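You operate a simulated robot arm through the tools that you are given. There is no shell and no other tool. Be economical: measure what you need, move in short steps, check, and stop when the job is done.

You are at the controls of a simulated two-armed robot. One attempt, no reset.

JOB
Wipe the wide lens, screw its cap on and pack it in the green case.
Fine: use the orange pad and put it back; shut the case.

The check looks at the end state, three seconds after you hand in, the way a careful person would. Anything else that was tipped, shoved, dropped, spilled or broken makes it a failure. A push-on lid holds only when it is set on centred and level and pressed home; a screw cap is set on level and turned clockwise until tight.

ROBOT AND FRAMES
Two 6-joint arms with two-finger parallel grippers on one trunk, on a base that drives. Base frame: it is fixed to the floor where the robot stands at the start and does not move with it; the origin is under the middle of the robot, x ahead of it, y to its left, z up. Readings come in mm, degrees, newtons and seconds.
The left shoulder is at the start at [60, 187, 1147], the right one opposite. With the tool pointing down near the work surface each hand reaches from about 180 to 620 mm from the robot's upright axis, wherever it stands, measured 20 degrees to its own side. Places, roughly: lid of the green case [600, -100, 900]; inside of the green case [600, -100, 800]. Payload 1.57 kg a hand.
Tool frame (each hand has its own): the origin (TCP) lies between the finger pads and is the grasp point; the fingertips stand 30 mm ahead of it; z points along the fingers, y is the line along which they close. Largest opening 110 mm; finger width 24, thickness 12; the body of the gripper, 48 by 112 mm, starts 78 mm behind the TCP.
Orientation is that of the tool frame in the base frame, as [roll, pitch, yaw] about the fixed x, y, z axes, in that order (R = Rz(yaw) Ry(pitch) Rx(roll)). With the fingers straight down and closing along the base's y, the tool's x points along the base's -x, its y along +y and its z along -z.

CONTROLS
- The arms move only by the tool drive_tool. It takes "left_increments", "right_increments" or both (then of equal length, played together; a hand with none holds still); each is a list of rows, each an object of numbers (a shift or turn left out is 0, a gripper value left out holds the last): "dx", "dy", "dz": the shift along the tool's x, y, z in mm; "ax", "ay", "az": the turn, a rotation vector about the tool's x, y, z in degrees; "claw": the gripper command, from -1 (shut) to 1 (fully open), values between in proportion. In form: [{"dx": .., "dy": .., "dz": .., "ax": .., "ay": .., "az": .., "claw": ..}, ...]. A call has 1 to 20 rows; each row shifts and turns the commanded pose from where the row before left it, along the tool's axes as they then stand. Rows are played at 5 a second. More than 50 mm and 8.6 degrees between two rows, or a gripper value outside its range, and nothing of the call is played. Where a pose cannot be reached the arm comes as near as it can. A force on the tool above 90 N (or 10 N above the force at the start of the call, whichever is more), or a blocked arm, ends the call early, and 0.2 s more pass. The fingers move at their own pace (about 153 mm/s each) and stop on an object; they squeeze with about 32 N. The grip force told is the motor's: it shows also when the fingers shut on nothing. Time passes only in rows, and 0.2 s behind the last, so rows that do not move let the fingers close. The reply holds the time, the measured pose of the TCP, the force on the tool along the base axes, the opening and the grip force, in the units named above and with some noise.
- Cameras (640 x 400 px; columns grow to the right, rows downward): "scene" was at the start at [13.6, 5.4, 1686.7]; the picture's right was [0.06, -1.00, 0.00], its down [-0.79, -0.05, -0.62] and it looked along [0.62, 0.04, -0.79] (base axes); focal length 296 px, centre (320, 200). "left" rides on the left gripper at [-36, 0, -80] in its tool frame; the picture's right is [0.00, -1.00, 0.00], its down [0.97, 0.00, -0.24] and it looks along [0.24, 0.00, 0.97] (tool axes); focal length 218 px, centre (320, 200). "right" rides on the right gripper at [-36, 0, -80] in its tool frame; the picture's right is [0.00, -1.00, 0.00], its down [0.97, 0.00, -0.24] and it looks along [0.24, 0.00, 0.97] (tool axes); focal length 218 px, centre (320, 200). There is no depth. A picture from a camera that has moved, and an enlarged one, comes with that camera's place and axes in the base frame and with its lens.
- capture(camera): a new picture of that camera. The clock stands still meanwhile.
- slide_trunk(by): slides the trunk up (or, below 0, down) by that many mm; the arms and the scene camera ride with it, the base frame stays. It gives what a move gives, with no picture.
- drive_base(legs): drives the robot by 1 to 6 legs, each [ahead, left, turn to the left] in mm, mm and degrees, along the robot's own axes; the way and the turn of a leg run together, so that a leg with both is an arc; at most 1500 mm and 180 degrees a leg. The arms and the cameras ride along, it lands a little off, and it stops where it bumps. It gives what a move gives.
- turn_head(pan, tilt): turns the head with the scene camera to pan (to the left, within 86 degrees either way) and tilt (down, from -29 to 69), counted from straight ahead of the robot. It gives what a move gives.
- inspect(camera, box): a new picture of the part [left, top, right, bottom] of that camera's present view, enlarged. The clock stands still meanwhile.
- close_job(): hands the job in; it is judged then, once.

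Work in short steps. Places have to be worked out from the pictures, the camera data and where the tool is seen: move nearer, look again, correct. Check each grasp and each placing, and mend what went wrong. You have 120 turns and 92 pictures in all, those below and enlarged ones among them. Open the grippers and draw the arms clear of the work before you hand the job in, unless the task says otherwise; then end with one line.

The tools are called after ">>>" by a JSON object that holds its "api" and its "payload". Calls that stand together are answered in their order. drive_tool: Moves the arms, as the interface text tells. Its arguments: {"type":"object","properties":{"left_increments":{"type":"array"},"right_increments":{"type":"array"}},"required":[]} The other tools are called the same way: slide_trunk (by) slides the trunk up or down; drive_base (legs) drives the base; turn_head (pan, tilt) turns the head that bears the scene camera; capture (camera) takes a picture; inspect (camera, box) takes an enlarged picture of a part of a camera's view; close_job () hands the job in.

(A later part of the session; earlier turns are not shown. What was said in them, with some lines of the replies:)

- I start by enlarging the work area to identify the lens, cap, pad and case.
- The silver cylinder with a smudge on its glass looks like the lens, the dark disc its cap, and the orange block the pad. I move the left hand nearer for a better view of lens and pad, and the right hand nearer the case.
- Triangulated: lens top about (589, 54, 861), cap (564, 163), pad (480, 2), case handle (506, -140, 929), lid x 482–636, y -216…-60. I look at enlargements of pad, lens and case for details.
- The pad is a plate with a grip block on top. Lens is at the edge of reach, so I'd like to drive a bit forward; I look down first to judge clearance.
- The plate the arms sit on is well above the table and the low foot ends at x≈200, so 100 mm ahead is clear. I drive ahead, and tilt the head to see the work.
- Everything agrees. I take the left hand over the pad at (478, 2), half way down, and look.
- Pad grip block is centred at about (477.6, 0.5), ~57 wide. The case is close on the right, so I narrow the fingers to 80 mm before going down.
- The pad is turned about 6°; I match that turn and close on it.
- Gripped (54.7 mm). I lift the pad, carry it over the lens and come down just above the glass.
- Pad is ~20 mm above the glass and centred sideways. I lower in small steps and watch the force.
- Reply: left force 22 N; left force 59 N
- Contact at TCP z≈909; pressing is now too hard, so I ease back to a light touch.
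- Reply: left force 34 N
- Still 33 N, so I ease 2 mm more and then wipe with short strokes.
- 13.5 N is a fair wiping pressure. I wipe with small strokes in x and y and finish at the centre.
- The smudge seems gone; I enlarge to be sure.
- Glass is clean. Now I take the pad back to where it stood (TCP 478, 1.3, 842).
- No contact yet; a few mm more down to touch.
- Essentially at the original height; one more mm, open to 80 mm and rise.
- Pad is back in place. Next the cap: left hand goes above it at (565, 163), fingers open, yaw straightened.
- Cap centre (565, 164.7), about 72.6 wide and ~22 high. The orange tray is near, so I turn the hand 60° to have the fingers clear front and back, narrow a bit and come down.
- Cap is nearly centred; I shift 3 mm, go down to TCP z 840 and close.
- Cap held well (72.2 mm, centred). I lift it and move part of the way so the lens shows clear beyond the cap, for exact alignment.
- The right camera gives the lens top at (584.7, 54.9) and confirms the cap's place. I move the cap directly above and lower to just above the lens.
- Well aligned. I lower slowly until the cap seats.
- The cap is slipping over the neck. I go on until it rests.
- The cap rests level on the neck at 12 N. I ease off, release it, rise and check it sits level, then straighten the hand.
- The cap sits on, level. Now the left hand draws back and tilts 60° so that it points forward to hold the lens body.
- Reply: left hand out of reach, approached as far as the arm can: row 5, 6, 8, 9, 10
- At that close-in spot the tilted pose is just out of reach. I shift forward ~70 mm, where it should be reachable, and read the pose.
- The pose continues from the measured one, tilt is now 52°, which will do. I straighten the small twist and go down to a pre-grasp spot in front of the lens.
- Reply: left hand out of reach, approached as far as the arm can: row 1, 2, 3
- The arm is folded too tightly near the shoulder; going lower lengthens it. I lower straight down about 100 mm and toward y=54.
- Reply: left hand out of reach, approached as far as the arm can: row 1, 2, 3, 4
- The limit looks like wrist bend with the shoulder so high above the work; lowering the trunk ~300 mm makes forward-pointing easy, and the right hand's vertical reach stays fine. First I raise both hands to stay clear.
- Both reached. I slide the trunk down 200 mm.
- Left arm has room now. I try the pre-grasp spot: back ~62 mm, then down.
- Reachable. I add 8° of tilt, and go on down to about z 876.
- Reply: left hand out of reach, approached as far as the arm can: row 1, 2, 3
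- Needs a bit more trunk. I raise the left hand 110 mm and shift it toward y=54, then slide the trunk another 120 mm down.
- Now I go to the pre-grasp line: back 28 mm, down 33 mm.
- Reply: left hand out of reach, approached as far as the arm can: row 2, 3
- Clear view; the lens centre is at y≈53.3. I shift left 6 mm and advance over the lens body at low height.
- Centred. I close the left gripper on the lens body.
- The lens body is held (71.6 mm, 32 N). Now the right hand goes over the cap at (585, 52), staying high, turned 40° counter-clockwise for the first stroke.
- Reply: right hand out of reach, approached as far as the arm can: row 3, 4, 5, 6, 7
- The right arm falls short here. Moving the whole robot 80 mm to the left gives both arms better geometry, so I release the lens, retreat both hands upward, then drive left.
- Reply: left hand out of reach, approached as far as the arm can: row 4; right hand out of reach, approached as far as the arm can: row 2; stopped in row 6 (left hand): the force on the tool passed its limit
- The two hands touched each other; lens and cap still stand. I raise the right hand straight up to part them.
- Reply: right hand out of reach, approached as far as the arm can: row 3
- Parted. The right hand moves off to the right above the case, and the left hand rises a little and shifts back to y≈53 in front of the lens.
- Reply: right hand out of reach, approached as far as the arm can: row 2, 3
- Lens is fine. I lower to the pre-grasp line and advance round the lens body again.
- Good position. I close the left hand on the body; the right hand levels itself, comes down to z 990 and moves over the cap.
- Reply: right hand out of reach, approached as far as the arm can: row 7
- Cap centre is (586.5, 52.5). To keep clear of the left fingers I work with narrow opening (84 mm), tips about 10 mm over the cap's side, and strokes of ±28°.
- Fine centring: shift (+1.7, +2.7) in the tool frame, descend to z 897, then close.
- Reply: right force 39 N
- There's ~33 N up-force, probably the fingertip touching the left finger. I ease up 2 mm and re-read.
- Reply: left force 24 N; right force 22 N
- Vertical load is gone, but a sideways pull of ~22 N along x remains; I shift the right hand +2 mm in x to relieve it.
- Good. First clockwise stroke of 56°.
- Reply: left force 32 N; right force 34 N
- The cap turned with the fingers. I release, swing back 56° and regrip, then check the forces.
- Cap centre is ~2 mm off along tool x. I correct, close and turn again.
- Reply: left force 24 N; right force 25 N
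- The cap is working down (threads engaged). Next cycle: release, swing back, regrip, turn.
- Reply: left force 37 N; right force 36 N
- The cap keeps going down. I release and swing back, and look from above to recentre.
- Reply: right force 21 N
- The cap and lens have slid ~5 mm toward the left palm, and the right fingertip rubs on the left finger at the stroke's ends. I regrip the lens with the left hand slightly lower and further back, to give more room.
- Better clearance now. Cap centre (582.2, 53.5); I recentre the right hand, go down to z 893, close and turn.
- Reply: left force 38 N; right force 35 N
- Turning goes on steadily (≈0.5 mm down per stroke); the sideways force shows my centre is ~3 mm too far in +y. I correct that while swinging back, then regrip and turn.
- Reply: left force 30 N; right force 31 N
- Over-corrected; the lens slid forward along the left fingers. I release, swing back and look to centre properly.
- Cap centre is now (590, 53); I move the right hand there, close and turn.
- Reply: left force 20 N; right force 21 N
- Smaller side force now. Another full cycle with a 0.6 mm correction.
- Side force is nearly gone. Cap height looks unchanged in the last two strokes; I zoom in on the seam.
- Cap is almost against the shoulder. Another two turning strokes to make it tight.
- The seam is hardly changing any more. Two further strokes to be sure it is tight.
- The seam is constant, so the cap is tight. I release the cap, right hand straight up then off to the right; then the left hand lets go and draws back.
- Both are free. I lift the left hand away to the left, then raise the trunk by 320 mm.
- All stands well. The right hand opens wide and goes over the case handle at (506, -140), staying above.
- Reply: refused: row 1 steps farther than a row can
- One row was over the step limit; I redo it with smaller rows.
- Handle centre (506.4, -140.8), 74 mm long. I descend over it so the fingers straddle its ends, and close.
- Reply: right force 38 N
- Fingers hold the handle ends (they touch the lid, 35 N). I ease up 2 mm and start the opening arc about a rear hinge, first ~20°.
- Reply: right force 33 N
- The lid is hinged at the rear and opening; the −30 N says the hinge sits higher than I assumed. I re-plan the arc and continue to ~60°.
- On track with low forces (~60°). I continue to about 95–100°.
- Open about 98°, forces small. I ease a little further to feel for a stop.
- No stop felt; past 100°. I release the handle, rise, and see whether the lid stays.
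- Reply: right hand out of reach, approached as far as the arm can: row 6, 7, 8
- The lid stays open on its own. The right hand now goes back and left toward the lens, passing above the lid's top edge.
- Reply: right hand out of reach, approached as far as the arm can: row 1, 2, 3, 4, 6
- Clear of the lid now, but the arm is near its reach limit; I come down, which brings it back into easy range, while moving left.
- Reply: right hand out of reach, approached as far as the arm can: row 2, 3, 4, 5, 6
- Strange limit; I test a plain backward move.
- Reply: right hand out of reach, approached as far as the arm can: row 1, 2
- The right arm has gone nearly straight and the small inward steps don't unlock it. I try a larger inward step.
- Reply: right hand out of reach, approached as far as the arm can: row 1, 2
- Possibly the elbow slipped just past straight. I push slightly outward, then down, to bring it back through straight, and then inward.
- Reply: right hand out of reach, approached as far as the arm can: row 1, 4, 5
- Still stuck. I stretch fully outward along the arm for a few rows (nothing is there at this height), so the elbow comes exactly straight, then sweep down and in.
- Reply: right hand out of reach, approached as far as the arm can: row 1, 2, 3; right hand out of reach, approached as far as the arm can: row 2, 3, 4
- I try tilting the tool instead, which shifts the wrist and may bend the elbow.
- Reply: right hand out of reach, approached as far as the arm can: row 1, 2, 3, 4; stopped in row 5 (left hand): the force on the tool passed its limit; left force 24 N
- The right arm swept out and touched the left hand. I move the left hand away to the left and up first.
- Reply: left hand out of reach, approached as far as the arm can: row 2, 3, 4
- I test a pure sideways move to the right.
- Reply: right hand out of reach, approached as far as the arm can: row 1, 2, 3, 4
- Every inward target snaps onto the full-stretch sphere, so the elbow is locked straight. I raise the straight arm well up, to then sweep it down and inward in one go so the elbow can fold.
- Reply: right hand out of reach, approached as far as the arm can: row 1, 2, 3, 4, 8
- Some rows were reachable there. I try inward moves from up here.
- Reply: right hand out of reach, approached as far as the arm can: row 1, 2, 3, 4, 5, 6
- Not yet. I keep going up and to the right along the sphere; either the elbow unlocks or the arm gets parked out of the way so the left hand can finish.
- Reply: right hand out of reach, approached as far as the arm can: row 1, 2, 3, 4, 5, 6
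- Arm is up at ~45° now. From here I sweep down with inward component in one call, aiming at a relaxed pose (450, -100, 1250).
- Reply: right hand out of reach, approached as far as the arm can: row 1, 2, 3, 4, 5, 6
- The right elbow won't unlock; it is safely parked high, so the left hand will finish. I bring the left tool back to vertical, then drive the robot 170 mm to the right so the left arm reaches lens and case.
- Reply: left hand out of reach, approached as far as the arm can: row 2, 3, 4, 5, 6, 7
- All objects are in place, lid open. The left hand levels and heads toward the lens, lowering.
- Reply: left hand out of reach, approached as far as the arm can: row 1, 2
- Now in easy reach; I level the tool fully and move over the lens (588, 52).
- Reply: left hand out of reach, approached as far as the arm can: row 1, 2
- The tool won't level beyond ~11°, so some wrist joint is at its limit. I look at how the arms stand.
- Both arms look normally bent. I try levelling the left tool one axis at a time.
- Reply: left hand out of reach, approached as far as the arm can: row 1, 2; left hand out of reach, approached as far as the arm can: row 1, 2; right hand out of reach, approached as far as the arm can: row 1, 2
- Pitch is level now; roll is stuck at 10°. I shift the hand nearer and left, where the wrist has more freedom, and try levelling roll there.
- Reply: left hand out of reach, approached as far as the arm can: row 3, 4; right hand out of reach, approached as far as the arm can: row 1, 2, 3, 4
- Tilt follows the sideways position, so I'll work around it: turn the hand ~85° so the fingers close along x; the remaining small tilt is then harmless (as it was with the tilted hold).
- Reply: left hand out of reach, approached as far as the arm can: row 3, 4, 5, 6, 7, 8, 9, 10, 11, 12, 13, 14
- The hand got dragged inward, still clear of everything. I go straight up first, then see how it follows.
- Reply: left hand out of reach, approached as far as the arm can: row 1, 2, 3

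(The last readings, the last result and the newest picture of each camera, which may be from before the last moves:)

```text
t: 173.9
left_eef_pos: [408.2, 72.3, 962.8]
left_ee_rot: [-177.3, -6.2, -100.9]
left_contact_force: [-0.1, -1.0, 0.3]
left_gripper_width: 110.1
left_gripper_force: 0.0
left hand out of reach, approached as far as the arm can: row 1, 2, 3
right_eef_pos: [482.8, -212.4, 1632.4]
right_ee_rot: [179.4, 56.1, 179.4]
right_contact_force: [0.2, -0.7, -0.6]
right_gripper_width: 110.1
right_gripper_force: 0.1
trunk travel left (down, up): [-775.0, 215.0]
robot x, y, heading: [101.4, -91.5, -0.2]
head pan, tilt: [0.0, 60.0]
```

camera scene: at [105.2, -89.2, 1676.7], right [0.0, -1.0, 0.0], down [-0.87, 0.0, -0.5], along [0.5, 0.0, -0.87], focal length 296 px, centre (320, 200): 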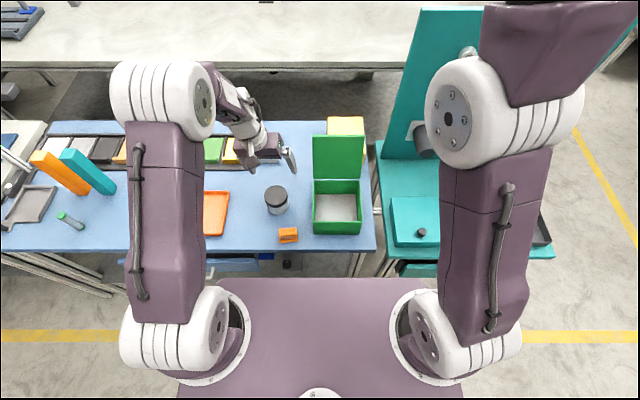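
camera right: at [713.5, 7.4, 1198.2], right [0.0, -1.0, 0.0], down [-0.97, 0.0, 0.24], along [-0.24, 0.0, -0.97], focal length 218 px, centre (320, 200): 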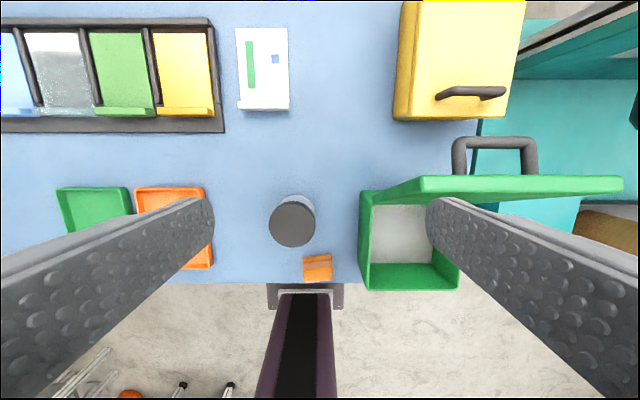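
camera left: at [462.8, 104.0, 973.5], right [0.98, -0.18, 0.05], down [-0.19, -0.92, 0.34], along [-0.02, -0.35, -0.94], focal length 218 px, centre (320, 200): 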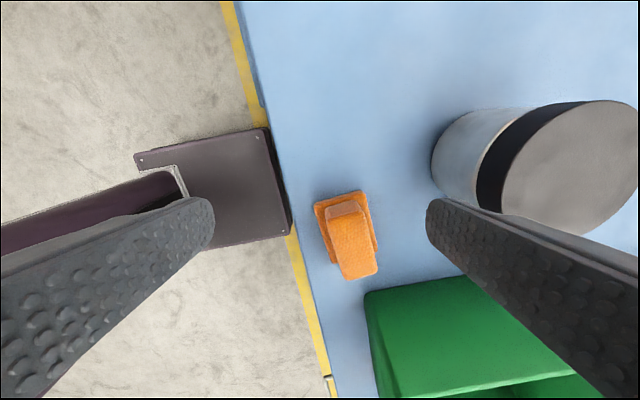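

The left wrist seems to be in an awkward branch. I turn the yaw back and tilt the tool forward in line with the forearm, which should straighten the wrist so it can come back the normal way.

>>> {"api": "drive_tool", "payload": {"left_increments": [{"az": 8.5}, {"az": 8.5}, {"az": 8.5}, {"az": 8.5}, {"az": 8.5}, {"az": 8.5}, {"az": 8.5}, {"az": 8.5}, {"az": 8.5}, {"ay": -8, "dz": -10}, {"ay": -8, "dz": -10}, {"ay": -8, "dz": -10}, {"ay": -8}, {"ay": -8}, {"ay": -8}, {}]}}

```text
t: 177.3
left_eef_pos: [518.3, 62.7, 975.9]
left_ee_rot: [-168.5, 38.8, -169.9]
left_contact_force: [0.6, -0.6, -0.4]
left_gripper_width: 109.9
left_gripper_force: 0.1
left hand out of reach, approached as far as the arm can: row 10, 11, 12, 13, 14, 15
right_eef_pos: [483.3, -212.6, 1632.9]
right_ee_rot: [179.5, 56.3, 179.4]
right_contact_force: [-0.6, 0.3, -0.6]
right_gripper_width: 110.1
right_gripper_force: 0.1
trunk travel left (down, up): [-775.0, 215.0]
robot x, y, heading: [102.9, -88.6, 0.1]
head pan, tilt: [0.0, 60.0]
```

>>> {"api": "drive_tool", "payload": {"left_increments": [{"dx": -31, "dz": -22}, {"dx": -31, "dz": -22}, {"dx": -31, "dz": -22}, {"dx": -31, "dz": -22}, {"ax": -5}, {"ax": -5}, {"ax": -2}, {}]}}

```text
t: 179.1
left_eef_pos: [559.6, 87.5, 1119.8]
left_ee_rot: [179.7, 39.4, -169.8]
left_contact_force: [0.3, 0.8, 0.5]
left_gripper_width: 109.8
left_gripper_force: 0.1
left hand out of reach, approached as far as the arm can: row 1
right_eef_pos: [482.2, -212.6, 1632.4]
right_ee_rot: [179.4, 56.1, 179.4]
right_contact_force: [-0.2, 0.5, 0.1]
right_gripper_width: 110.0
right_gripper_force: 0.0
trunk travel left (down, up): [-775.0, 215.0]
robot x, y, heading: [99.9, -86.8, 0.2]
head pan, tilt: [0.0, 60.0]
```

Free motion again. From here I bring the tool back to vertical.

>>> {"api": "drive_tool", "payload": {"left_increments": [{"ay": 8}, {"ay": 8}, {"ay": 8}, {"ay": 8}, {"ay": 7.4}, {"az": 5}, {"az": 5.2}, {}]}}

```text
t: 180.9
left_eef_pos: [544.4, 91.1, 1093.7]
left_ee_rot: [173.3, 12.1, -178.5]
left_contact_force: [-0.3, 0.2, 0.1]
left_gripper_width: 110.2
left_gripper_force: 0.0
left hand out of reach, approached as far as the arm can: row 1, 2, 3, 5, 6, 7
right_eef_pos: [482.8, -213.3, 1633.1]
right_ee_rot: [179.4, 56.2, 179.4]
right_contact_force: [0.1, 0.0, 0.2]
right_gripper_width: 110.0
right_gripper_force: 0.0
trunk travel left (down, up): [-775.0, 215.0]
robot x, y, heading: [99.6, -89.2, 0.1]
head pan, tilt: [0.0, 60.0]
```

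Full vertical is not available, but a forward tilt of ~20° with level roll is just as good for gripping along y. I set that and move toward the lens.

>>> {"api": "drive_tool", "payload": {"left_increments": [{"ay": -8}, {"ax": 6.5, "ay": -2}, {"dx": -10, "dy": -19}, {"dx": -10, "dy": -18, "dz": 10}, {"dx": 10, "dz": 30}, {"dx": 10, "dz": 30}, {}]}}

>>> {"api": "capture", "payload": {"camera": "left"}}

```text
t: 182.5
left_eef_pos: [568.0, 58.8, 1028.8]
left_ee_rot: [177.1, 20.7, -179.2]
left_contact_force: [0.9, 0.5, 0.2]
left_gripper_width: 110.1
left_gripper_force: 0.0
left hand out of reach, approached as far as the arm can: row 2
right_eef_pos: [481.7, -213.1, 1633.0]
right_ee_rot: [179.3, 56.3, 179.4]
right_contact_force: [-1.6, 0.4, 0.2]
right_gripper_width: 110.0
right_gripper_force: 0.0
trunk travel left (down, up): [-775.0, 215.0]
robot x, y, heading: [98.2, -93.7, 0.1]
head pan, tilt: [0.0, 60.0]
```

```text
13 pictures are left
camera left: at [572.8, 55.4, 1114.6], right [0.03, -1.0, -0.05], down [-0.99, -0.02, -0.12], along [0.12, 0.05, -0.99], focal length 218 px, centre (320, 200)
```

left: 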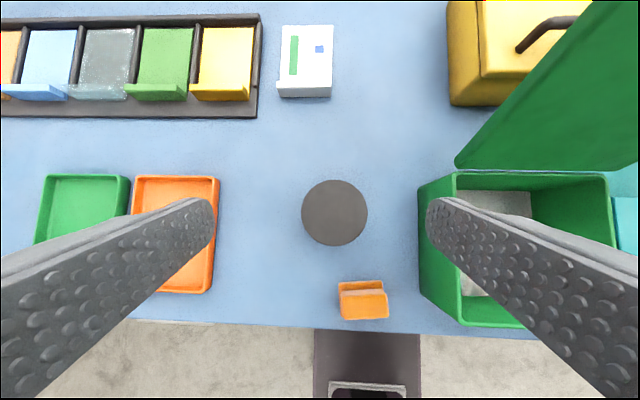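

Good control. Lens top at (589, 52). I level the roll and descend with the fingers straddling the lens to z≈858.

>>> {"api": "drive_tool", "payload": {"left_increments": [{"ax": 2.9}, {"dy": -6.8, "dx": 8, "dz": 33}, {"dx": 8.3, "dz": 34}, {"dx": 8.3, "dz": 34}, {"dx": 8.3, "dz": 34}, {"dx": 8, "dz": 32}, {}]}}

>>> {"api": "capture", "payload": {"camera": "left"}}

```text
t: 184.1
left_eef_pos: [589.0, 55.2, 873.9]
left_ee_rot: [-180.0, 20.6, -179.2]
left_contact_force: [0.4, -0.8, 0.2]
left_gripper_width: 109.8
left_gripper_force: 0.0
left hand out of reach, approached as far as the arm can: row 2, 3
right_eef_pos: [481.5, -211.5, 1632.2]
right_ee_rot: [179.3, 56.4, 179.4]
right_contact_force: [-1.2, 0.7, 0.5]
right_gripper_width: 110.2
right_gripper_force: 0.1
trunk travel left (down, up): [-775.0, 215.0]
robot x, y, heading: [101.3, -91.2, -0.2]
head pan, tilt: [0.0, 60.0]
```

```text
12 pictures are left
camera left: at [593.3, 56.1, 962.2], right [0.01, -1.0, 0.0], down [-0.99, -0.01, -0.12], along [0.12, 0.0, -0.99], focal length 218 px, centre (320, 200)
```

left: 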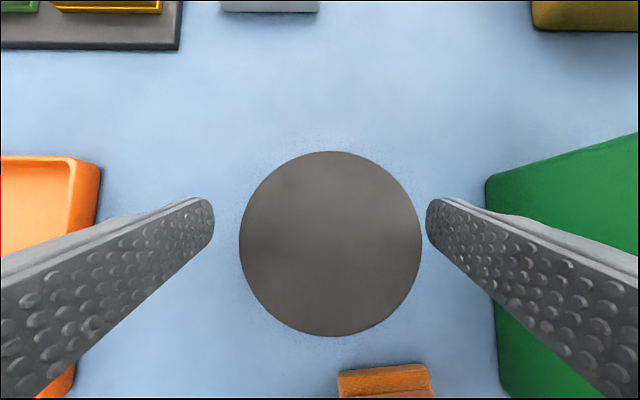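

Cap is centred at (587, 52). I shift 4 mm right, lower 16 mm and close.

>>> {"api": "drive_tool", "payload": {"left_increments": [{"dy": -4, "dx": 3, "dz": 5}, {"dx": 4, "dz": 9.5}, {}, {"claw": -1}, {"claw": -1}, {"claw": -1}, {}]}}

```text
t: 185.7
left_eef_pos: [587.3, 50.8, 859.0]
left_ee_rot: [-180.0, 20.7, -179.4]
left_contact_force: [0.4, -0.4, 1.1]
left_gripper_width: 72.8
left_gripper_force: 31.8
right_eef_pos: [483.7, -212.6, 1633.1]
right_ee_rot: [179.4, 56.2, 179.4]
right_contact_force: [0.0, 0.1, 0.0]
right_gripper_width: 110.0
right_gripper_force: 0.0
trunk travel left (down, up): [-775.0, 215.0]
robot x, y, heading: [95.9, -91.6, 0.2]
head pan, tilt: [0.0, 60.0]
```

Gripped (72.8 mm). I lift and carry toward above the case (562, -138).

>>> {"api": "drive_tool", "payload": {"left_increments": [{"dx": -8, "dz": -20}, {"dx": -15, "dz": -40}, {"dx": -15, "dz": -40}, {"dx": -8, "dz": -25}, {"dx": 4, "dz": -2, "dy": -38}, {"dx": 4, "dz": -2, "dy": -38}, {"dx": 4, "dz": -2, "dy": -38}, {"dx": 4, "dz": -2, "dy": -38}, {"dx": 4, "dy": -37}, {}]}}

>>> {"api": "capture", "payload": {"camera": "left"}}

>>> {"api": "capture", "payload": {"camera": "scene"}}

```text
t: 187.9
left_eef_pos: [567.9, -138.1, 993.6]
left_ee_rot: [180.0, 20.6, -179.3]
left_contact_force: [0.4, 0.6, -4.6]
left_gripper_width: 72.5
left_gripper_force: 31.5
right_eef_pos: [482.6, -211.8, 1632.8]
right_ee_rot: [179.4, 56.2, 179.2]
right_contact_force: [-0.3, 0.8, -0.6]
right_gripper_width: 109.9
right_gripper_force: 0.0
trunk travel left (down, up): [-775.0, 215.0]
robot x, y, heading: [98.7, -93.8, 0.1]
head pan, tilt: [0.0, 60.0]
```

```text
11 pictures are left
camera left: at [572.5, -137.0, 1080.3], right [0.01, -1.0, 0.0], down [-0.99, -0.01, -0.12], along [0.12, 0.0, -0.99], focal length 218 px, centre (320, 200)
```

left: 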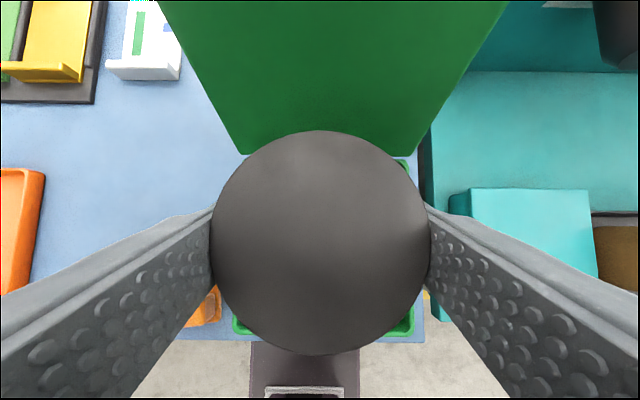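

```text
10 pictures are left
camera scene: at [106.8, -87.8, 1676.7], right [0.0, -1.0, 0.0], down [-0.87, 0.0, -0.5], along [0.5, 0.0, -0.87], focal length 296 px, centre (320, 200)
```

scene: 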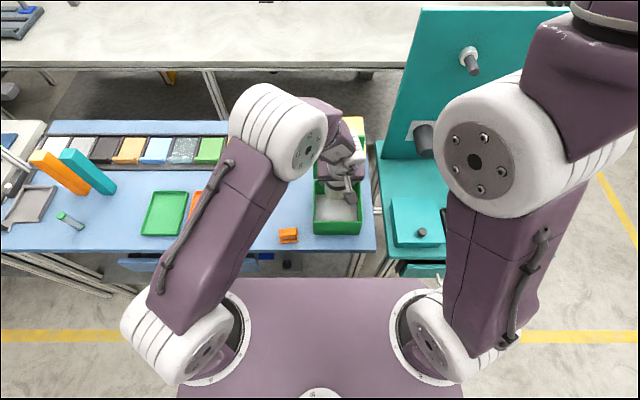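

Well centred above the case. I descend vertically, the last bit slowly to feel the floor.

>>> {"api": "drive_tool", "payload": {"left_increments": [{"dx": 16, "dz": 31}, {"dx": 12.4, "dz": 32.7}, {"dx": 12.4, "dz": 32.7}, {"dx": 3.5, "dz": 9.3}, {}]}}

>>> {"api": "drive_tool", "payload": {"left_increments": [{"dx": 1.4, "dz": 3.7}, {"dx": 1.4, "dz": 3.7}, {"dx": 0.7, "dz": 1.9}, {}]}}

```text
t: 189.1
left_eef_pos: [562.3, -137.2, 877.4]
left_ee_rot: [-180.0, 20.6, -179.3]
left_contact_force: [-0.1, -0.4, -5.2]
left_gripper_width: 72.8
left_gripper_force: 32.1
right_eef_pos: [483.3, -213.0, 1632.4]
right_ee_rot: [179.5, 56.1, 179.4]
right_contact_force: [-0.4, 0.3, -0.3]
right_gripper_width: 109.8
right_gripper_force: 0.1
trunk travel left (down, up): [-775.0, 215.0]
robot x, y, heading: [100.5, -85.7, -0.0]
head pan, tilt: [0.0, 60.0]
```

```text
t: 190.1
left_eef_pos: [563.4, -138.5, 870.5]
left_ee_rot: [-179.9, 21.0, -179.3]
left_contact_force: [4.8, 1.7, 24.0]
left_gripper_width: 72.9
left_gripper_force: 32.2
right_eef_pos: [480.5, -211.6, 1634.1]
right_ee_rot: [179.3, 56.3, 179.5]
right_contact_force: [0.8, -0.7, 0.5]
right_gripper_width: 110.0
right_gripper_force: 0.0
trunk travel left (down, up): [-775.0, 215.0]
robot x, y, heading: [101.9, -89.0, 0.0]
head pan, tilt: [0.0, 60.0]
```

The lens stands on the case floor. I ease off, open modestly and rise out.

>>> {"api": "drive_tool", "payload": {"left_increments": [{"dx": -0.6, "dz": -1.5}, {"claw": 0.6}, {"claw": 0.6}, {"dx": -10, "dz": -27}, {"dx": -14, "dz": -37}, {"dx": -14, "dz": -37}, {"dx": -14, "dz": -37}, {}]}}

>>> {"api": "capture", "payload": {"camera": "left"}}

```text
t: 191.9
left_eef_pos: [562.6, -139.5, 1016.8]
left_ee_rot: [179.9, 20.6, -179.4]
left_contact_force: [-0.4, 0.4, 0.5]
left_gripper_width: 88.0
left_gripper_force: 0.1
right_eef_pos: [483.0, -213.0, 1631.5]
right_ee_rot: [179.4, 56.2, 179.4]
right_contact_force: [-0.2, -0.7, -1.0]
right_gripper_width: 109.9
right_gripper_force: 0.1
trunk travel left (down, up): [-775.0, 215.0]
robot x, y, heading: [100.6, -89.0, 0.0]
head pan, tilt: [0.0, 60.0]
```

```text
9 pictures are left
camera left: at [567.5, -138.7, 1104.8], right [0.01, -1.0, 0.0], down [-0.99, -0.01, -0.12], along [0.12, 0.0, -0.99], focal length 218 px, centre (320, 200)
```

left: 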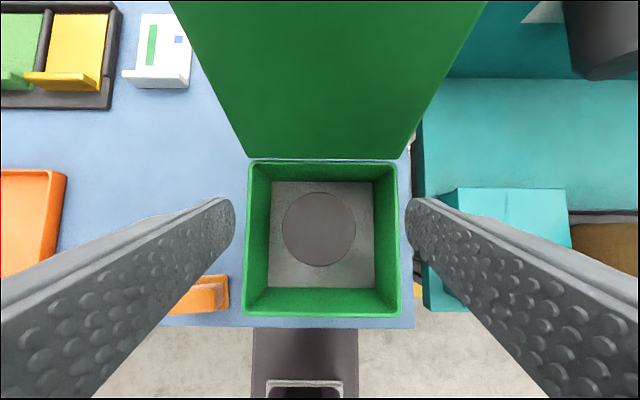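

The lens stands upright in the case. To shut the lid gently I'll take the handle again; I raise the left hand, test a steeper tool angle, then drive 60 mm nearer for reach.

>>> {"api": "drive_tool", "payload": {"left_increments": [{"dx": 9, "dz": -35, "claw": 1}, {"dx": 9, "dz": -35}, {"dx": 0, "dz": -20}, {"ay": 8}, {"ay": 6}, {}]}}

>>> {"api": "drive_base", "payload": {"legs": [[60, 0, 0]]}}

```text
t: 193.3
left_eef_pos: [507.7, -138.9, 1086.8]
left_ee_rot: [179.3, 13.9, -179.3]
left_contact_force: [-0.1, -0.1, 1.0]
left_gripper_width: 110.0
left_gripper_force: 0.1
left hand out of reach, approached as far as the arm can: row 4, 5
right_eef_pos: [482.0, -212.3, 1633.3]
right_ee_rot: [179.5, 56.2, 179.4]
right_contact_force: [-0.4, 0.3, 0.2]
right_gripper_width: 110.3
right_gripper_force: 0.0
trunk travel left (down, up): [-775.0, 215.0]
robot x, y, heading: [104.7, -90.2, -0.1]
head pan, tilt: [0.0, 60.0]
```

```text
t: 194.3
left_eef_pos: [561.6, -139.2, 1089.5]
left_ee_rot: [179.3, 14.3, -179.3]
left_contact_force: [-0.4, 0.5, 0.9]
left_gripper_width: 110.0
left_gripper_force: 0.0
right_eef_pos: [531.5, -212.4, 1634.4]
right_ee_rot: [179.3, 56.6, 179.3]
right_contact_force: [-0.7, 0.1, 0.4]
right_gripper_width: 110.1
right_gripper_force: 0.0
trunk travel left (down, up): [-775.0, 215.0]
robot x, y, heading: [162.3, -91.2, 0.0]
head pan, tilt: [0.0, 60.0]
```

Now up a little and forward over the lid's top edge to above the handle (~(702, -139)), then look.

>>> {"api": "drive_tool", "payload": {"left_increments": [{"dx": -8.5, "dz": -34}, {"dx": -34, "dz": 8}, {"dx": -34, "dz": 8}, {"dx": -34, "dz": 8}, {"dx": -34, "dz": 8}, {}]}}

>>> {"api": "capture", "payload": {"camera": "left"}}

```text
t: 195.7
left_eef_pos: [656.0, -134.6, 1078.5]
left_ee_rot: [177.6, 16.0, -179.4]
left_contact_force: [-0.1, 0.4, -0.7]
left_gripper_width: 110.2
left_gripper_force: 0.0
left hand out of reach, approached as far as the arm can: row 1, 2, 3, 4, 5
right_eef_pos: [544.2, -213.2, 1631.7]
right_ee_rot: [179.3, 56.2, 179.4]
right_contact_force: [-0.3, -0.3, -0.5]
right_gripper_width: 110.4
right_gripper_force: 0.1
trunk travel left (down, up): [-775.0, 215.0]
robot x, y, heading: [159.8, -87.2, -0.0]
head pan, tilt: [0.0, 60.0]
```

```text
8 pictures are left
camera left: at [668.8, -137.0, 1165.7], right [0.02, -1.0, -0.04], down [-1.0, -0.02, -0.04], along [0.04, 0.04, -1.0], focal length 218 px, centre (320, 200)
```

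left: 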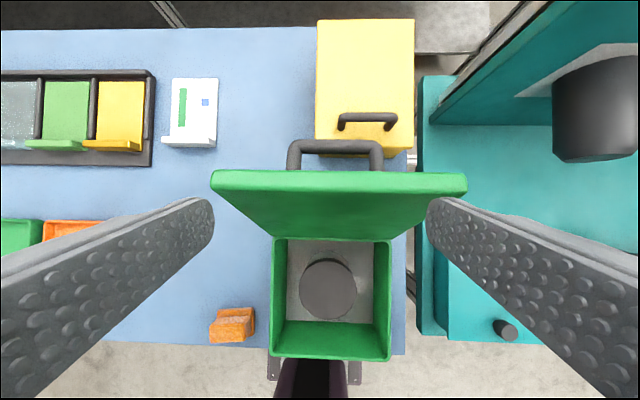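

The handle bar is at about (707, -141), lid top edge x≈678–687, a bit beyond reach. I back the hand up and off the lid edge, close the fingers, drive 55 mm nearer, then go forward over the edge.

>>> {"api": "drive_tool", "payload": {"left_increments": [{"dx": 24, "dz": -23, "ax": 2.4}, {"dx": 24, "dz": -23, "claw": -1}, {}]}}

>>> {"api": "drive_base", "payload": {"legs": [[55, 0, 0]]}}

>>> {"api": "drive_tool", "payload": {"left_increments": [{"dx": -24, "dz": 7}, {"dx": -24, "dz": 7}, {"dx": -15, "dz": 4}, {}]}}

>>> {"api": "capture", "payload": {"camera": "left"}}

```text
t: 196.5
left_eef_pos: [574.8, -136.4, 1090.5]
left_ee_rot: [-179.2, 15.1, -179.3]
left_contact_force: [0.7, 0.7, 0.2]
left_gripper_width: 0.0
left_gripper_force: 21.5
left hand out of reach, approached as far as the arm can: row 1, 2
right_eef_pos: [543.8, -212.2, 1632.9]
right_ee_rot: [179.3, 56.2, 179.4]
right_contact_force: [0.2, -0.1, -0.4]
right_gripper_width: 109.9
right_gripper_force: 0.0
trunk travel left (down, up): [-775.0, 215.0]
robot x, y, heading: [162.0, -89.3, 0.1]
head pan, tilt: [0.0, 60.0]
```

```text
t: 197.4
left_eef_pos: [623.4, -135.1, 1093.2]
left_ee_rot: [-179.2, 15.4, -179.3]
left_contact_force: [0.2, -0.5, -0.4]
left_gripper_width: 0.0
left_gripper_force: 21.3
right_eef_pos: [586.0, -212.7, 1635.6]
right_ee_rot: [179.2, 56.7, 179.3]
right_contact_force: [-1.2, 0.7, 0.0]
right_gripper_width: 110.2
right_gripper_force: 0.1
trunk travel left (down, up): [-775.0, 215.0]
robot x, y, heading: [217.6, -91.6, 0.4]
head pan, tilt: [0.0, 60.0]
```

```text
t: 198.4
left_eef_pos: [675.8, -136.3, 1075.7]
left_ee_rot: [-179.9, 16.2, -179.3]
left_contact_force: [-0.1, -0.1, 0.1]
left_gripper_width: 0.0
left_gripper_force: 21.3
left hand out of reach, approached as far as the arm can: row 1, 2, 3
right_eef_pos: [594.9, -212.6, 1634.1]
right_ee_rot: [179.2, 56.4, 179.3]
right_contact_force: [-1.1, 0.4, 0.2]
right_gripper_width: 110.0
right_gripper_force: 0.0
trunk travel left (down, up): [-775.0, 215.0]
robot x, y, heading: [212.6, -89.6, 0.1]
head pan, tilt: [0.0, 60.0]
```

```text
7 pictures are left
camera left: at [688.7, -135.5, 1162.0], right [0.01, -1.0, 0.0], down [-1.0, -0.01, -0.04], along [0.04, 0.0, -1.0], focal length 218 px, centre (320, 200)
```

left: 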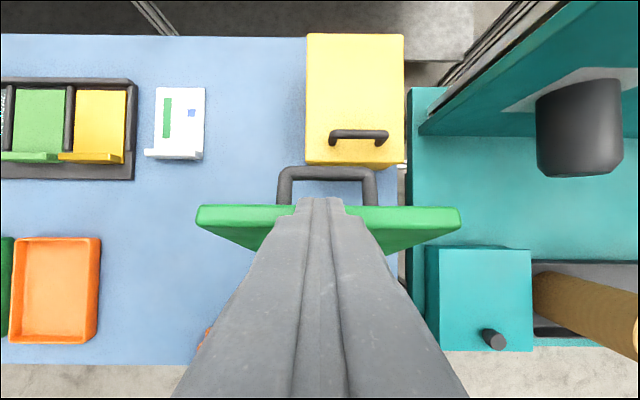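

The closed fingertip is right above the lid's edge. Base and trunk give exact shifts: up 15, ahead 24, then down 28, so the fingertip hooks behind the lid above the handle.

>>> {"api": "slide_trunk", "payload": {"by": 15}}

>>> {"api": "drive_base", "payload": {"legs": [[24, 0, 0]]}}

>>> {"api": "slide_trunk", "payload": {"by": -26}}

>>> {"api": "capture", "payload": {"camera": "left"}}

```text
t: 199.1
left_eef_pos: [676.7, -137.2, 1089.2]
left_ee_rot: [-180.0, 16.2, -179.3]
left_contact_force: [-0.3, -0.1, -0.4]
left_gripper_width: 0.1
left_gripper_force: 21.8
right_eef_pos: [595.8, -212.8, 1648.3]
right_ee_rot: [179.3, 56.4, 179.3]
right_contact_force: [-0.5, -0.6, 0.2]
right_gripper_width: 109.8
right_gripper_force: 0.1
trunk travel left (down, up): [-790.0, 200.0]
robot x, y, heading: [213.8, -94.0, 0.2]
head pan, tilt: [0.0, 60.0]
```

```text
t: 200.0
left_eef_pos: [696.9, -137.9, 1089.8]
left_ee_rot: [-179.9, 16.1, -179.6]
left_contact_force: [-0.2, -0.5, -0.1]
left_gripper_width: 0.4
left_gripper_force: 21.0
right_eef_pos: [617.2, -214.4, 1647.8]
right_ee_rot: [179.2, 56.3, 179.2]
right_contact_force: [-0.2, -0.3, -0.6]
right_gripper_width: 109.9
right_gripper_force: 0.1
trunk travel left (down, up): [-790.0, 200.0]
robot x, y, heading: [233.8, -90.0, -0.4]
head pan, tilt: [0.0, 60.0]
stopped in leg 1: the robot was blocked; the commanded pose is now the measured one
```

```text
t: 200.7
left_eef_pos: [694.1, -139.5, 1070.1]
left_ee_rot: [-179.4, 17.0, -179.7]
left_contact_force: [3.3, 6.6, 55.6]
left_gripper_width: 0.1
left_gripper_force: 21.4
right_eef_pos: [609.9, -212.7, 1625.4]
right_ee_rot: [179.3, 56.6, 179.2]
right_contact_force: [0.4, 0.0, 0.5]
right_gripper_width: 110.0
right_gripper_force: 0.1
trunk travel left (down, up): [-764.0, 226.0]
robot x, y, heading: [233.5, -89.9, -0.4]
head pan, tilt: [0.0, 60.0]
```

```text
6 pictures are left
camera left: at [705.7, -136.4, 1157.8], right [0.0, -1.0, 0.01], down [-1.0, -0.01, -0.05], along [0.05, -0.01, -1.0], focal length 218 px, centre (320, 200)
```

left: 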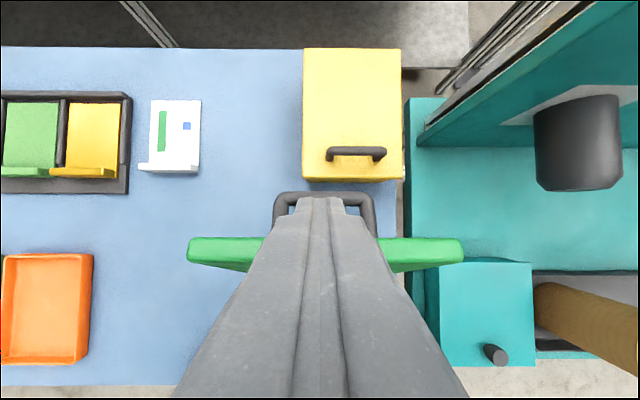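

The fingertip is behind the lid edge, resting on the handle (55 N); the base touched something, so I back it off, which also pulls the lid. First lift 8 mm, then drive back 70 mm.

>>> {"api": "slide_trunk", "payload": {"by": 7}}

>>> {"api": "drive_base", "payload": {"legs": [[-70, 0, 0]]}}

>>> {"api": "capture", "payload": {"camera": "scene"}}

```text
t: 201.3
left_eef_pos: [694.6, -137.8, 1071.9]
left_ee_rot: [-179.9, 16.4, -179.6]
left_contact_force: [8.9, -2.7, 22.9]
left_gripper_width: 0.0
left_gripper_force: 21.3
right_eef_pos: [612.2, -213.6, 1630.0]
right_ee_rot: [179.2, 56.4, 178.9]
right_contact_force: [-0.5, -0.6, 0.2]
right_gripper_width: 109.9
right_gripper_force: 0.1
trunk travel left (down, up): [-771.0, 219.0]
robot x, y, heading: [232.9, -90.6, -0.1]
head pan, tilt: [0.0, 60.0]
```

```text
t: 202.7
left_eef_pos: [630.0, -138.5, 1082.2]
left_ee_rot: [-179.0, 17.8, -179.5]
left_contact_force: [-1.6, 12.4, 34.0]
left_gripper_width: 0.1
left_gripper_force: 21.4
right_eef_pos: [540.5, -211.2, 1630.7]
right_ee_rot: [179.4, 56.5, 179.3]
right_contact_force: [1.1, -0.4, -0.1]
right_gripper_width: 110.0
right_gripper_force: 0.0
trunk travel left (down, up): [-771.0, 219.0]
robot x, y, heading: [163.4, -88.4, -0.2]
head pan, tilt: [0.0, 60.0]
stopped in leg 1: the force on the tool passed its limit (the readings are from after the stop); the commanded pose is now the measured one
```

```text
5 pictures are left
camera scene: at [165.3, -84.9, 1672.4], right [0.0, -1.0, 0.0], down [-0.87, 0.0, -0.5], along [0.5, 0.0, -0.87], focal length 296 px, centre (320, 200)
```

scene: 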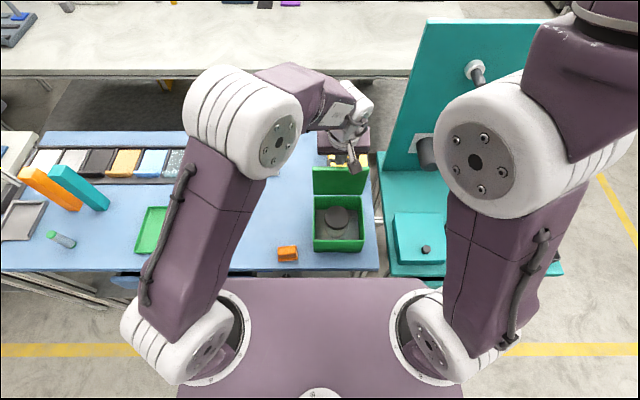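

The lid is now about upright, pulled by the fingertip. I lift 5 mm to unload and continue pulling back 80 mm.

>>> {"api": "slide_trunk", "payload": {"by": 6}}

>>> {"api": "drive_base", "payload": {"legs": [[-80, 0, 0]]}}

>>> {"api": "inspect", "payload": {"camera": "scene", "box": [240, 110, 440, 270]}}

```text
t: 203.3
left_eef_pos: [629.7, -141.8, 1082.4]
left_ee_rot: [-179.3, 17.2, -179.6]
left_contact_force: [0.4, 0.6, 0.2]
left_gripper_width: 0.0
left_gripper_force: 20.9
right_eef_pos: [544.9, -214.2, 1636.1]
right_ee_rot: [179.2, 56.3, 179.0]
right_contact_force: [0.0, -0.1, 0.2]
right_gripper_width: 110.0
right_gripper_force: 0.0
trunk travel left (down, up): [-777.0, 213.0]
robot x, y, heading: [161.1, -89.0, -0.1]
head pan, tilt: [0.0, 60.0]
```

```text
t: 204.3
left_eef_pos: [554.0, -139.5, 1083.7]
left_ee_rot: [-179.2, 17.2, -179.5]
left_contact_force: [0.5, 0.5, 0.4]
left_gripper_width: 0.0
left_gripper_force: 20.7
right_eef_pos: [469.8, -213.0, 1634.0]
right_ee_rot: [179.3, 56.0, 179.2]
right_contact_force: [0.8, -1.0, -0.5]
right_gripper_width: 110.1
right_gripper_force: 0.1
trunk travel left (down, up): [-777.0, 213.0]
robot x, y, heading: [84.0, -88.6, -0.1]
head pan, tilt: [0.0, 60.0]
```

```text
2.50 times, centred on (340, 190) of scene
camera zoom: at [94.6, -87.4, 1678.6], right [0.0, -1.0, 0.0], down [-0.87, 0.0, -0.5], along [0.5, 0.0, -0.87], focal length 741 px, centre (270, 225)
```

zoom: 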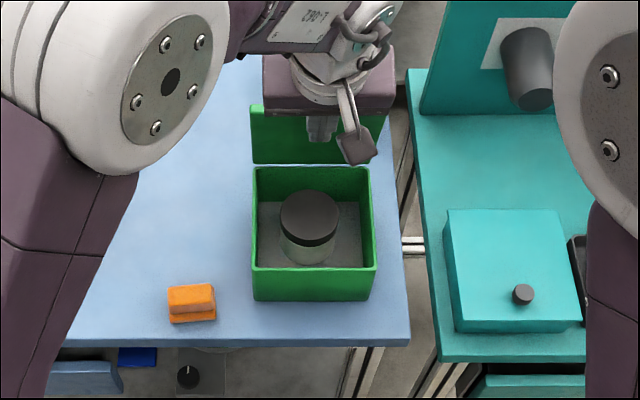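

The lid stays upright by hinge friction; the finger slipped over its edge. I hook again deeper, left of the handle (y≈-80): trunk up 25, drive ahead 105 and left 60, trunk down 60.

>>> {"api": "slide_trunk", "payload": {"by": 25}}

>>> {"api": "drive_base", "payload": {"legs": [[105, 60, 0]]}}

>>> {"api": "slide_trunk", "payload": {"by": -60}}

>>> {"api": "capture", "payload": {"camera": "left"}}

```text
t: 205.1
left_eef_pos: [549.4, -139.8, 1110.5]
left_ee_rot: [-179.2, 17.4, -179.6]
left_contact_force: [-0.4, 0.7, 0.4]
left_gripper_width: 0.2
left_gripper_force: 21.2
right_eef_pos: [463.3, -212.6, 1661.2]
right_ee_rot: [179.3, 56.4, 179.2]
right_contact_force: [-1.3, -0.3, -0.5]
right_gripper_width: 110.1
right_gripper_force: 0.0
trunk travel left (down, up): [-802.0, 188.0]
robot x, y, heading: [85.8, -88.3, 0.1]
head pan, tilt: [0.0, 60.0]
```

```text
t: 206.3
left_eef_pos: [652.5, -80.7, 1110.6]
left_ee_rot: [-179.2, 17.4, -179.6]
left_contact_force: [-0.2, -0.2, -0.8]
left_gripper_width: 0.1
left_gripper_force: 21.3
right_eef_pos: [565.0, -154.2, 1661.5]
right_ee_rot: [179.2, 56.5, 178.9]
right_contact_force: [-0.7, -0.1, -0.1]
right_gripper_width: 109.9
right_gripper_force: 0.1
trunk travel left (down, up): [-802.0, 188.0]
robot x, y, heading: [190.3, -30.8, -0.4]
head pan, tilt: [0.0, 60.0]
```

```text
t: 207.3
left_eef_pos: [655.0, -79.6, 1049.3]
left_ee_rot: [-179.2, 17.3, -179.6]
left_contact_force: [-0.6, -0.5, -0.2]
left_gripper_width: 0.2
left_gripper_force: 21.4
right_eef_pos: [566.9, -152.8, 1601.7]
right_ee_rot: [179.2, 56.4, 179.2]
right_contact_force: [0.2, -0.6, -0.7]
right_gripper_width: 109.8
right_gripper_force: 0.2
trunk travel left (down, up): [-742.0, 248.0]
robot x, y, heading: [184.8, -25.9, -0.2]
head pan, tilt: [0.0, 60.0]
```

```text
3 pictures are left
camera left: at [664.1, -78.4, 1137.4], right [0.0, -1.0, 0.01], down [-1.0, 0.0, -0.06], along [0.06, -0.01, -1.0], focal length 218 px, centre (320, 200)
```

left: 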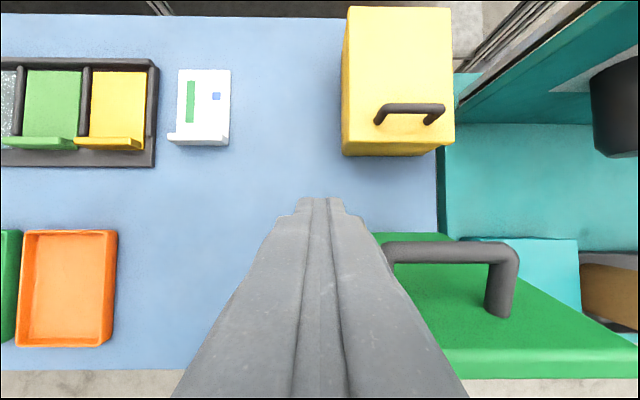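

The lid is at ~76° with the finger well behind it. I drive back 90 mm to pull it to ~57°, then lower the trunk to press it down from above.

>>> {"api": "drive_base", "payload": {"legs": [[-90, 0, 0]]}}

>>> {"api": "slide_trunk", "payload": {"by": -95}}

```text
t: 208.4
left_eef_pos: [567.8, -79.5, 1048.5]
left_ee_rot: [-179.2, 17.2, -179.7]
left_contact_force: [0.0, 0.3, -0.5]
left_gripper_width: 0.2
left_gripper_force: 21.0
right_eef_pos: [481.9, -152.8, 1599.1]
right_ee_rot: [179.2, 56.2, 179.3]
right_contact_force: [0.1, 0.2, 0.4]
right_gripper_width: 110.1
right_gripper_force: 0.1
trunk travel left (down, up): [-742.0, 248.0]
robot x, y, heading: [97.0, -28.7, -0.1]
head pan, tilt: [0.0, 60.0]
```

```text
t: 209.7
left_eef_pos: [564.3, -79.9, 955.5]
left_ee_rot: [-179.1, 17.3, -179.5]
left_contact_force: [0.8, -0.8, 0.2]
left_gripper_width: 0.2
left_gripper_force: 21.3
right_eef_pos: [477.1, -152.0, 1505.5]
right_ee_rot: [179.3, 56.4, 179.1]
right_contact_force: [-0.7, -0.4, -0.4]
right_gripper_width: 110.0
right_gripper_force: 0.1
trunk travel left (down, up): [-647.0, 343.0]
robot x, y, heading: [100.5, -24.1, -0.0]
head pan, tilt: [0.0, 60.0]
```

No force at all, so the lid may already have fallen shut. I look.

>>> {"api": "inspect", "payload": {"camera": "scene", "box": [240, 130, 460, 290]}}

```text
2.50 times, centred on (350, 210) of scene
camera zoom: at [102.4, -27.1, 1548.7], right [0.0, -1.0, 0.0], down [-0.87, 0.0, -0.5], along [0.5, 0.0, -0.87], focal length 741 px, centre (245, 175)
```

zoom: 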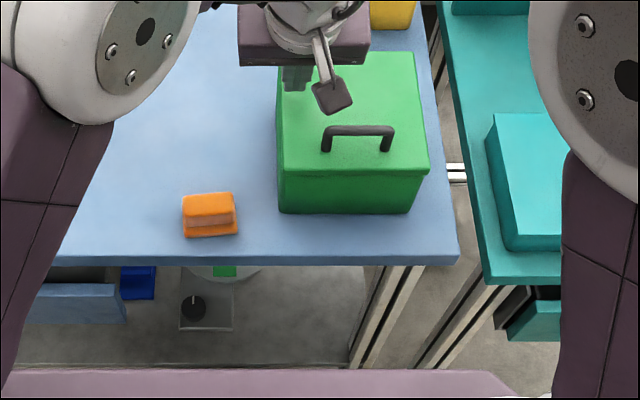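

The lid is shut, the pad is in place. A gentle press on the lid to be sure, then up and clear with the grippers open.

>>> {"api": "slide_trunk", "payload": {"by": -21}}

>>> {"api": "slide_trunk", "payload": {"by": 200}}

>>> {"api": "drive_tool", "payload": {"left_increments": [{"claw": 1}, {"claw": 1}, {}]}}

>>> {"api": "capture", "payload": {"camera": "left"}}

```text
t: 210.4
left_eef_pos: [565.5, -79.2, 940.1]
left_ee_rot: [-178.8, 18.0, -179.5]
left_contact_force: [4.1, 7.2, 45.2]
left_gripper_width: 0.0
left_gripper_force: 20.8
right_eef_pos: [474.5, -150.5, 1485.8]
right_ee_rot: [179.5, 56.4, 179.2]
right_contact_force: [-0.7, 0.0, -0.7]
right_gripper_width: 109.9
right_gripper_force: 0.0
trunk travel left (down, up): [-626.0, 364.0]
robot x, y, heading: [101.0, -30.3, -0.1]
head pan, tilt: [0.0, 60.0]
```

```text
t: 212.5
left_eef_pos: [565.3, -80.4, 1133.4]
left_ee_rot: [-179.2, 17.3, -179.6]
left_contact_force: [0.9, 0.5, -0.1]
left_gripper_width: 0.1
left_gripper_force: 22.0
right_eef_pos: [479.8, -152.5, 1685.3]
right_ee_rot: [179.3, 56.4, 179.0]
right_contact_force: [-0.3, -1.4, -0.3]
right_gripper_width: 109.6
right_gripper_force: 0.0
trunk travel left (down, up): [-826.0, 164.0]
robot x, y, heading: [96.9, -24.2, -0.1]
head pan, tilt: [0.0, 60.0]
```

```text
t: 213.3
left_eef_pos: [564.1, -80.2, 1133.7]
left_ee_rot: [-179.2, 17.4, -179.7]
left_contact_force: [-0.2, 0.3, -0.3]
left_gripper_width: 110.2
left_gripper_force: 0.1
right_eef_pos: [478.9, -152.4, 1683.6]
right_ee_rot: [179.3, 56.5, 179.1]
right_contact_force: [-0.1, 0.8, 0.4]
right_gripper_width: 110.0
right_gripper_force: 0.1
trunk travel left (down, up): [-826.0, 164.0]
robot x, y, heading: [95.9, -30.2, -0.2]
head pan, tilt: [0.0, 60.0]
```

```text
1 pictures are left
camera left: at [575.3, -78.1, 1221.1], right [0.0, -1.0, 0.01], down [-1.0, 0.0, -0.06], along [0.06, -0.01, -1.0], focal length 218 px, centre (320, 200)
5 turns are left
```

left: 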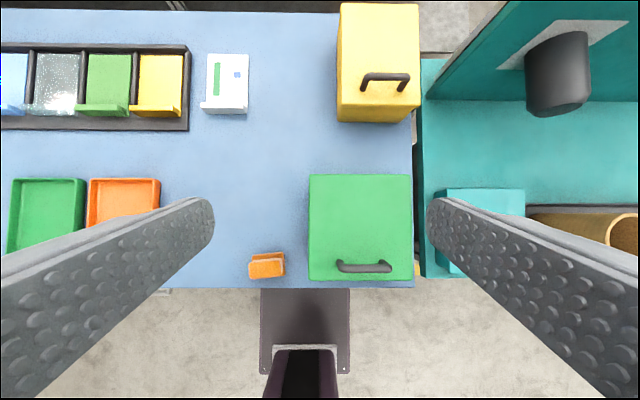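

The case is shut, the pad is back in its place, everything else is undisturbed, and both hands are open and clear. I hand the job in.

>>> {"api": "close_job", "payload": {}}

```text
The job is handed in.
```

The job is handed in: the lens is wiped clean with the orange pad, capped and inside the shut green case, and the pad is back where it stood; I judged the cap tight only because it stopped moving down, and while closing the lid the base bumped something I couldn't see, though the last picture shows nothing out of place.
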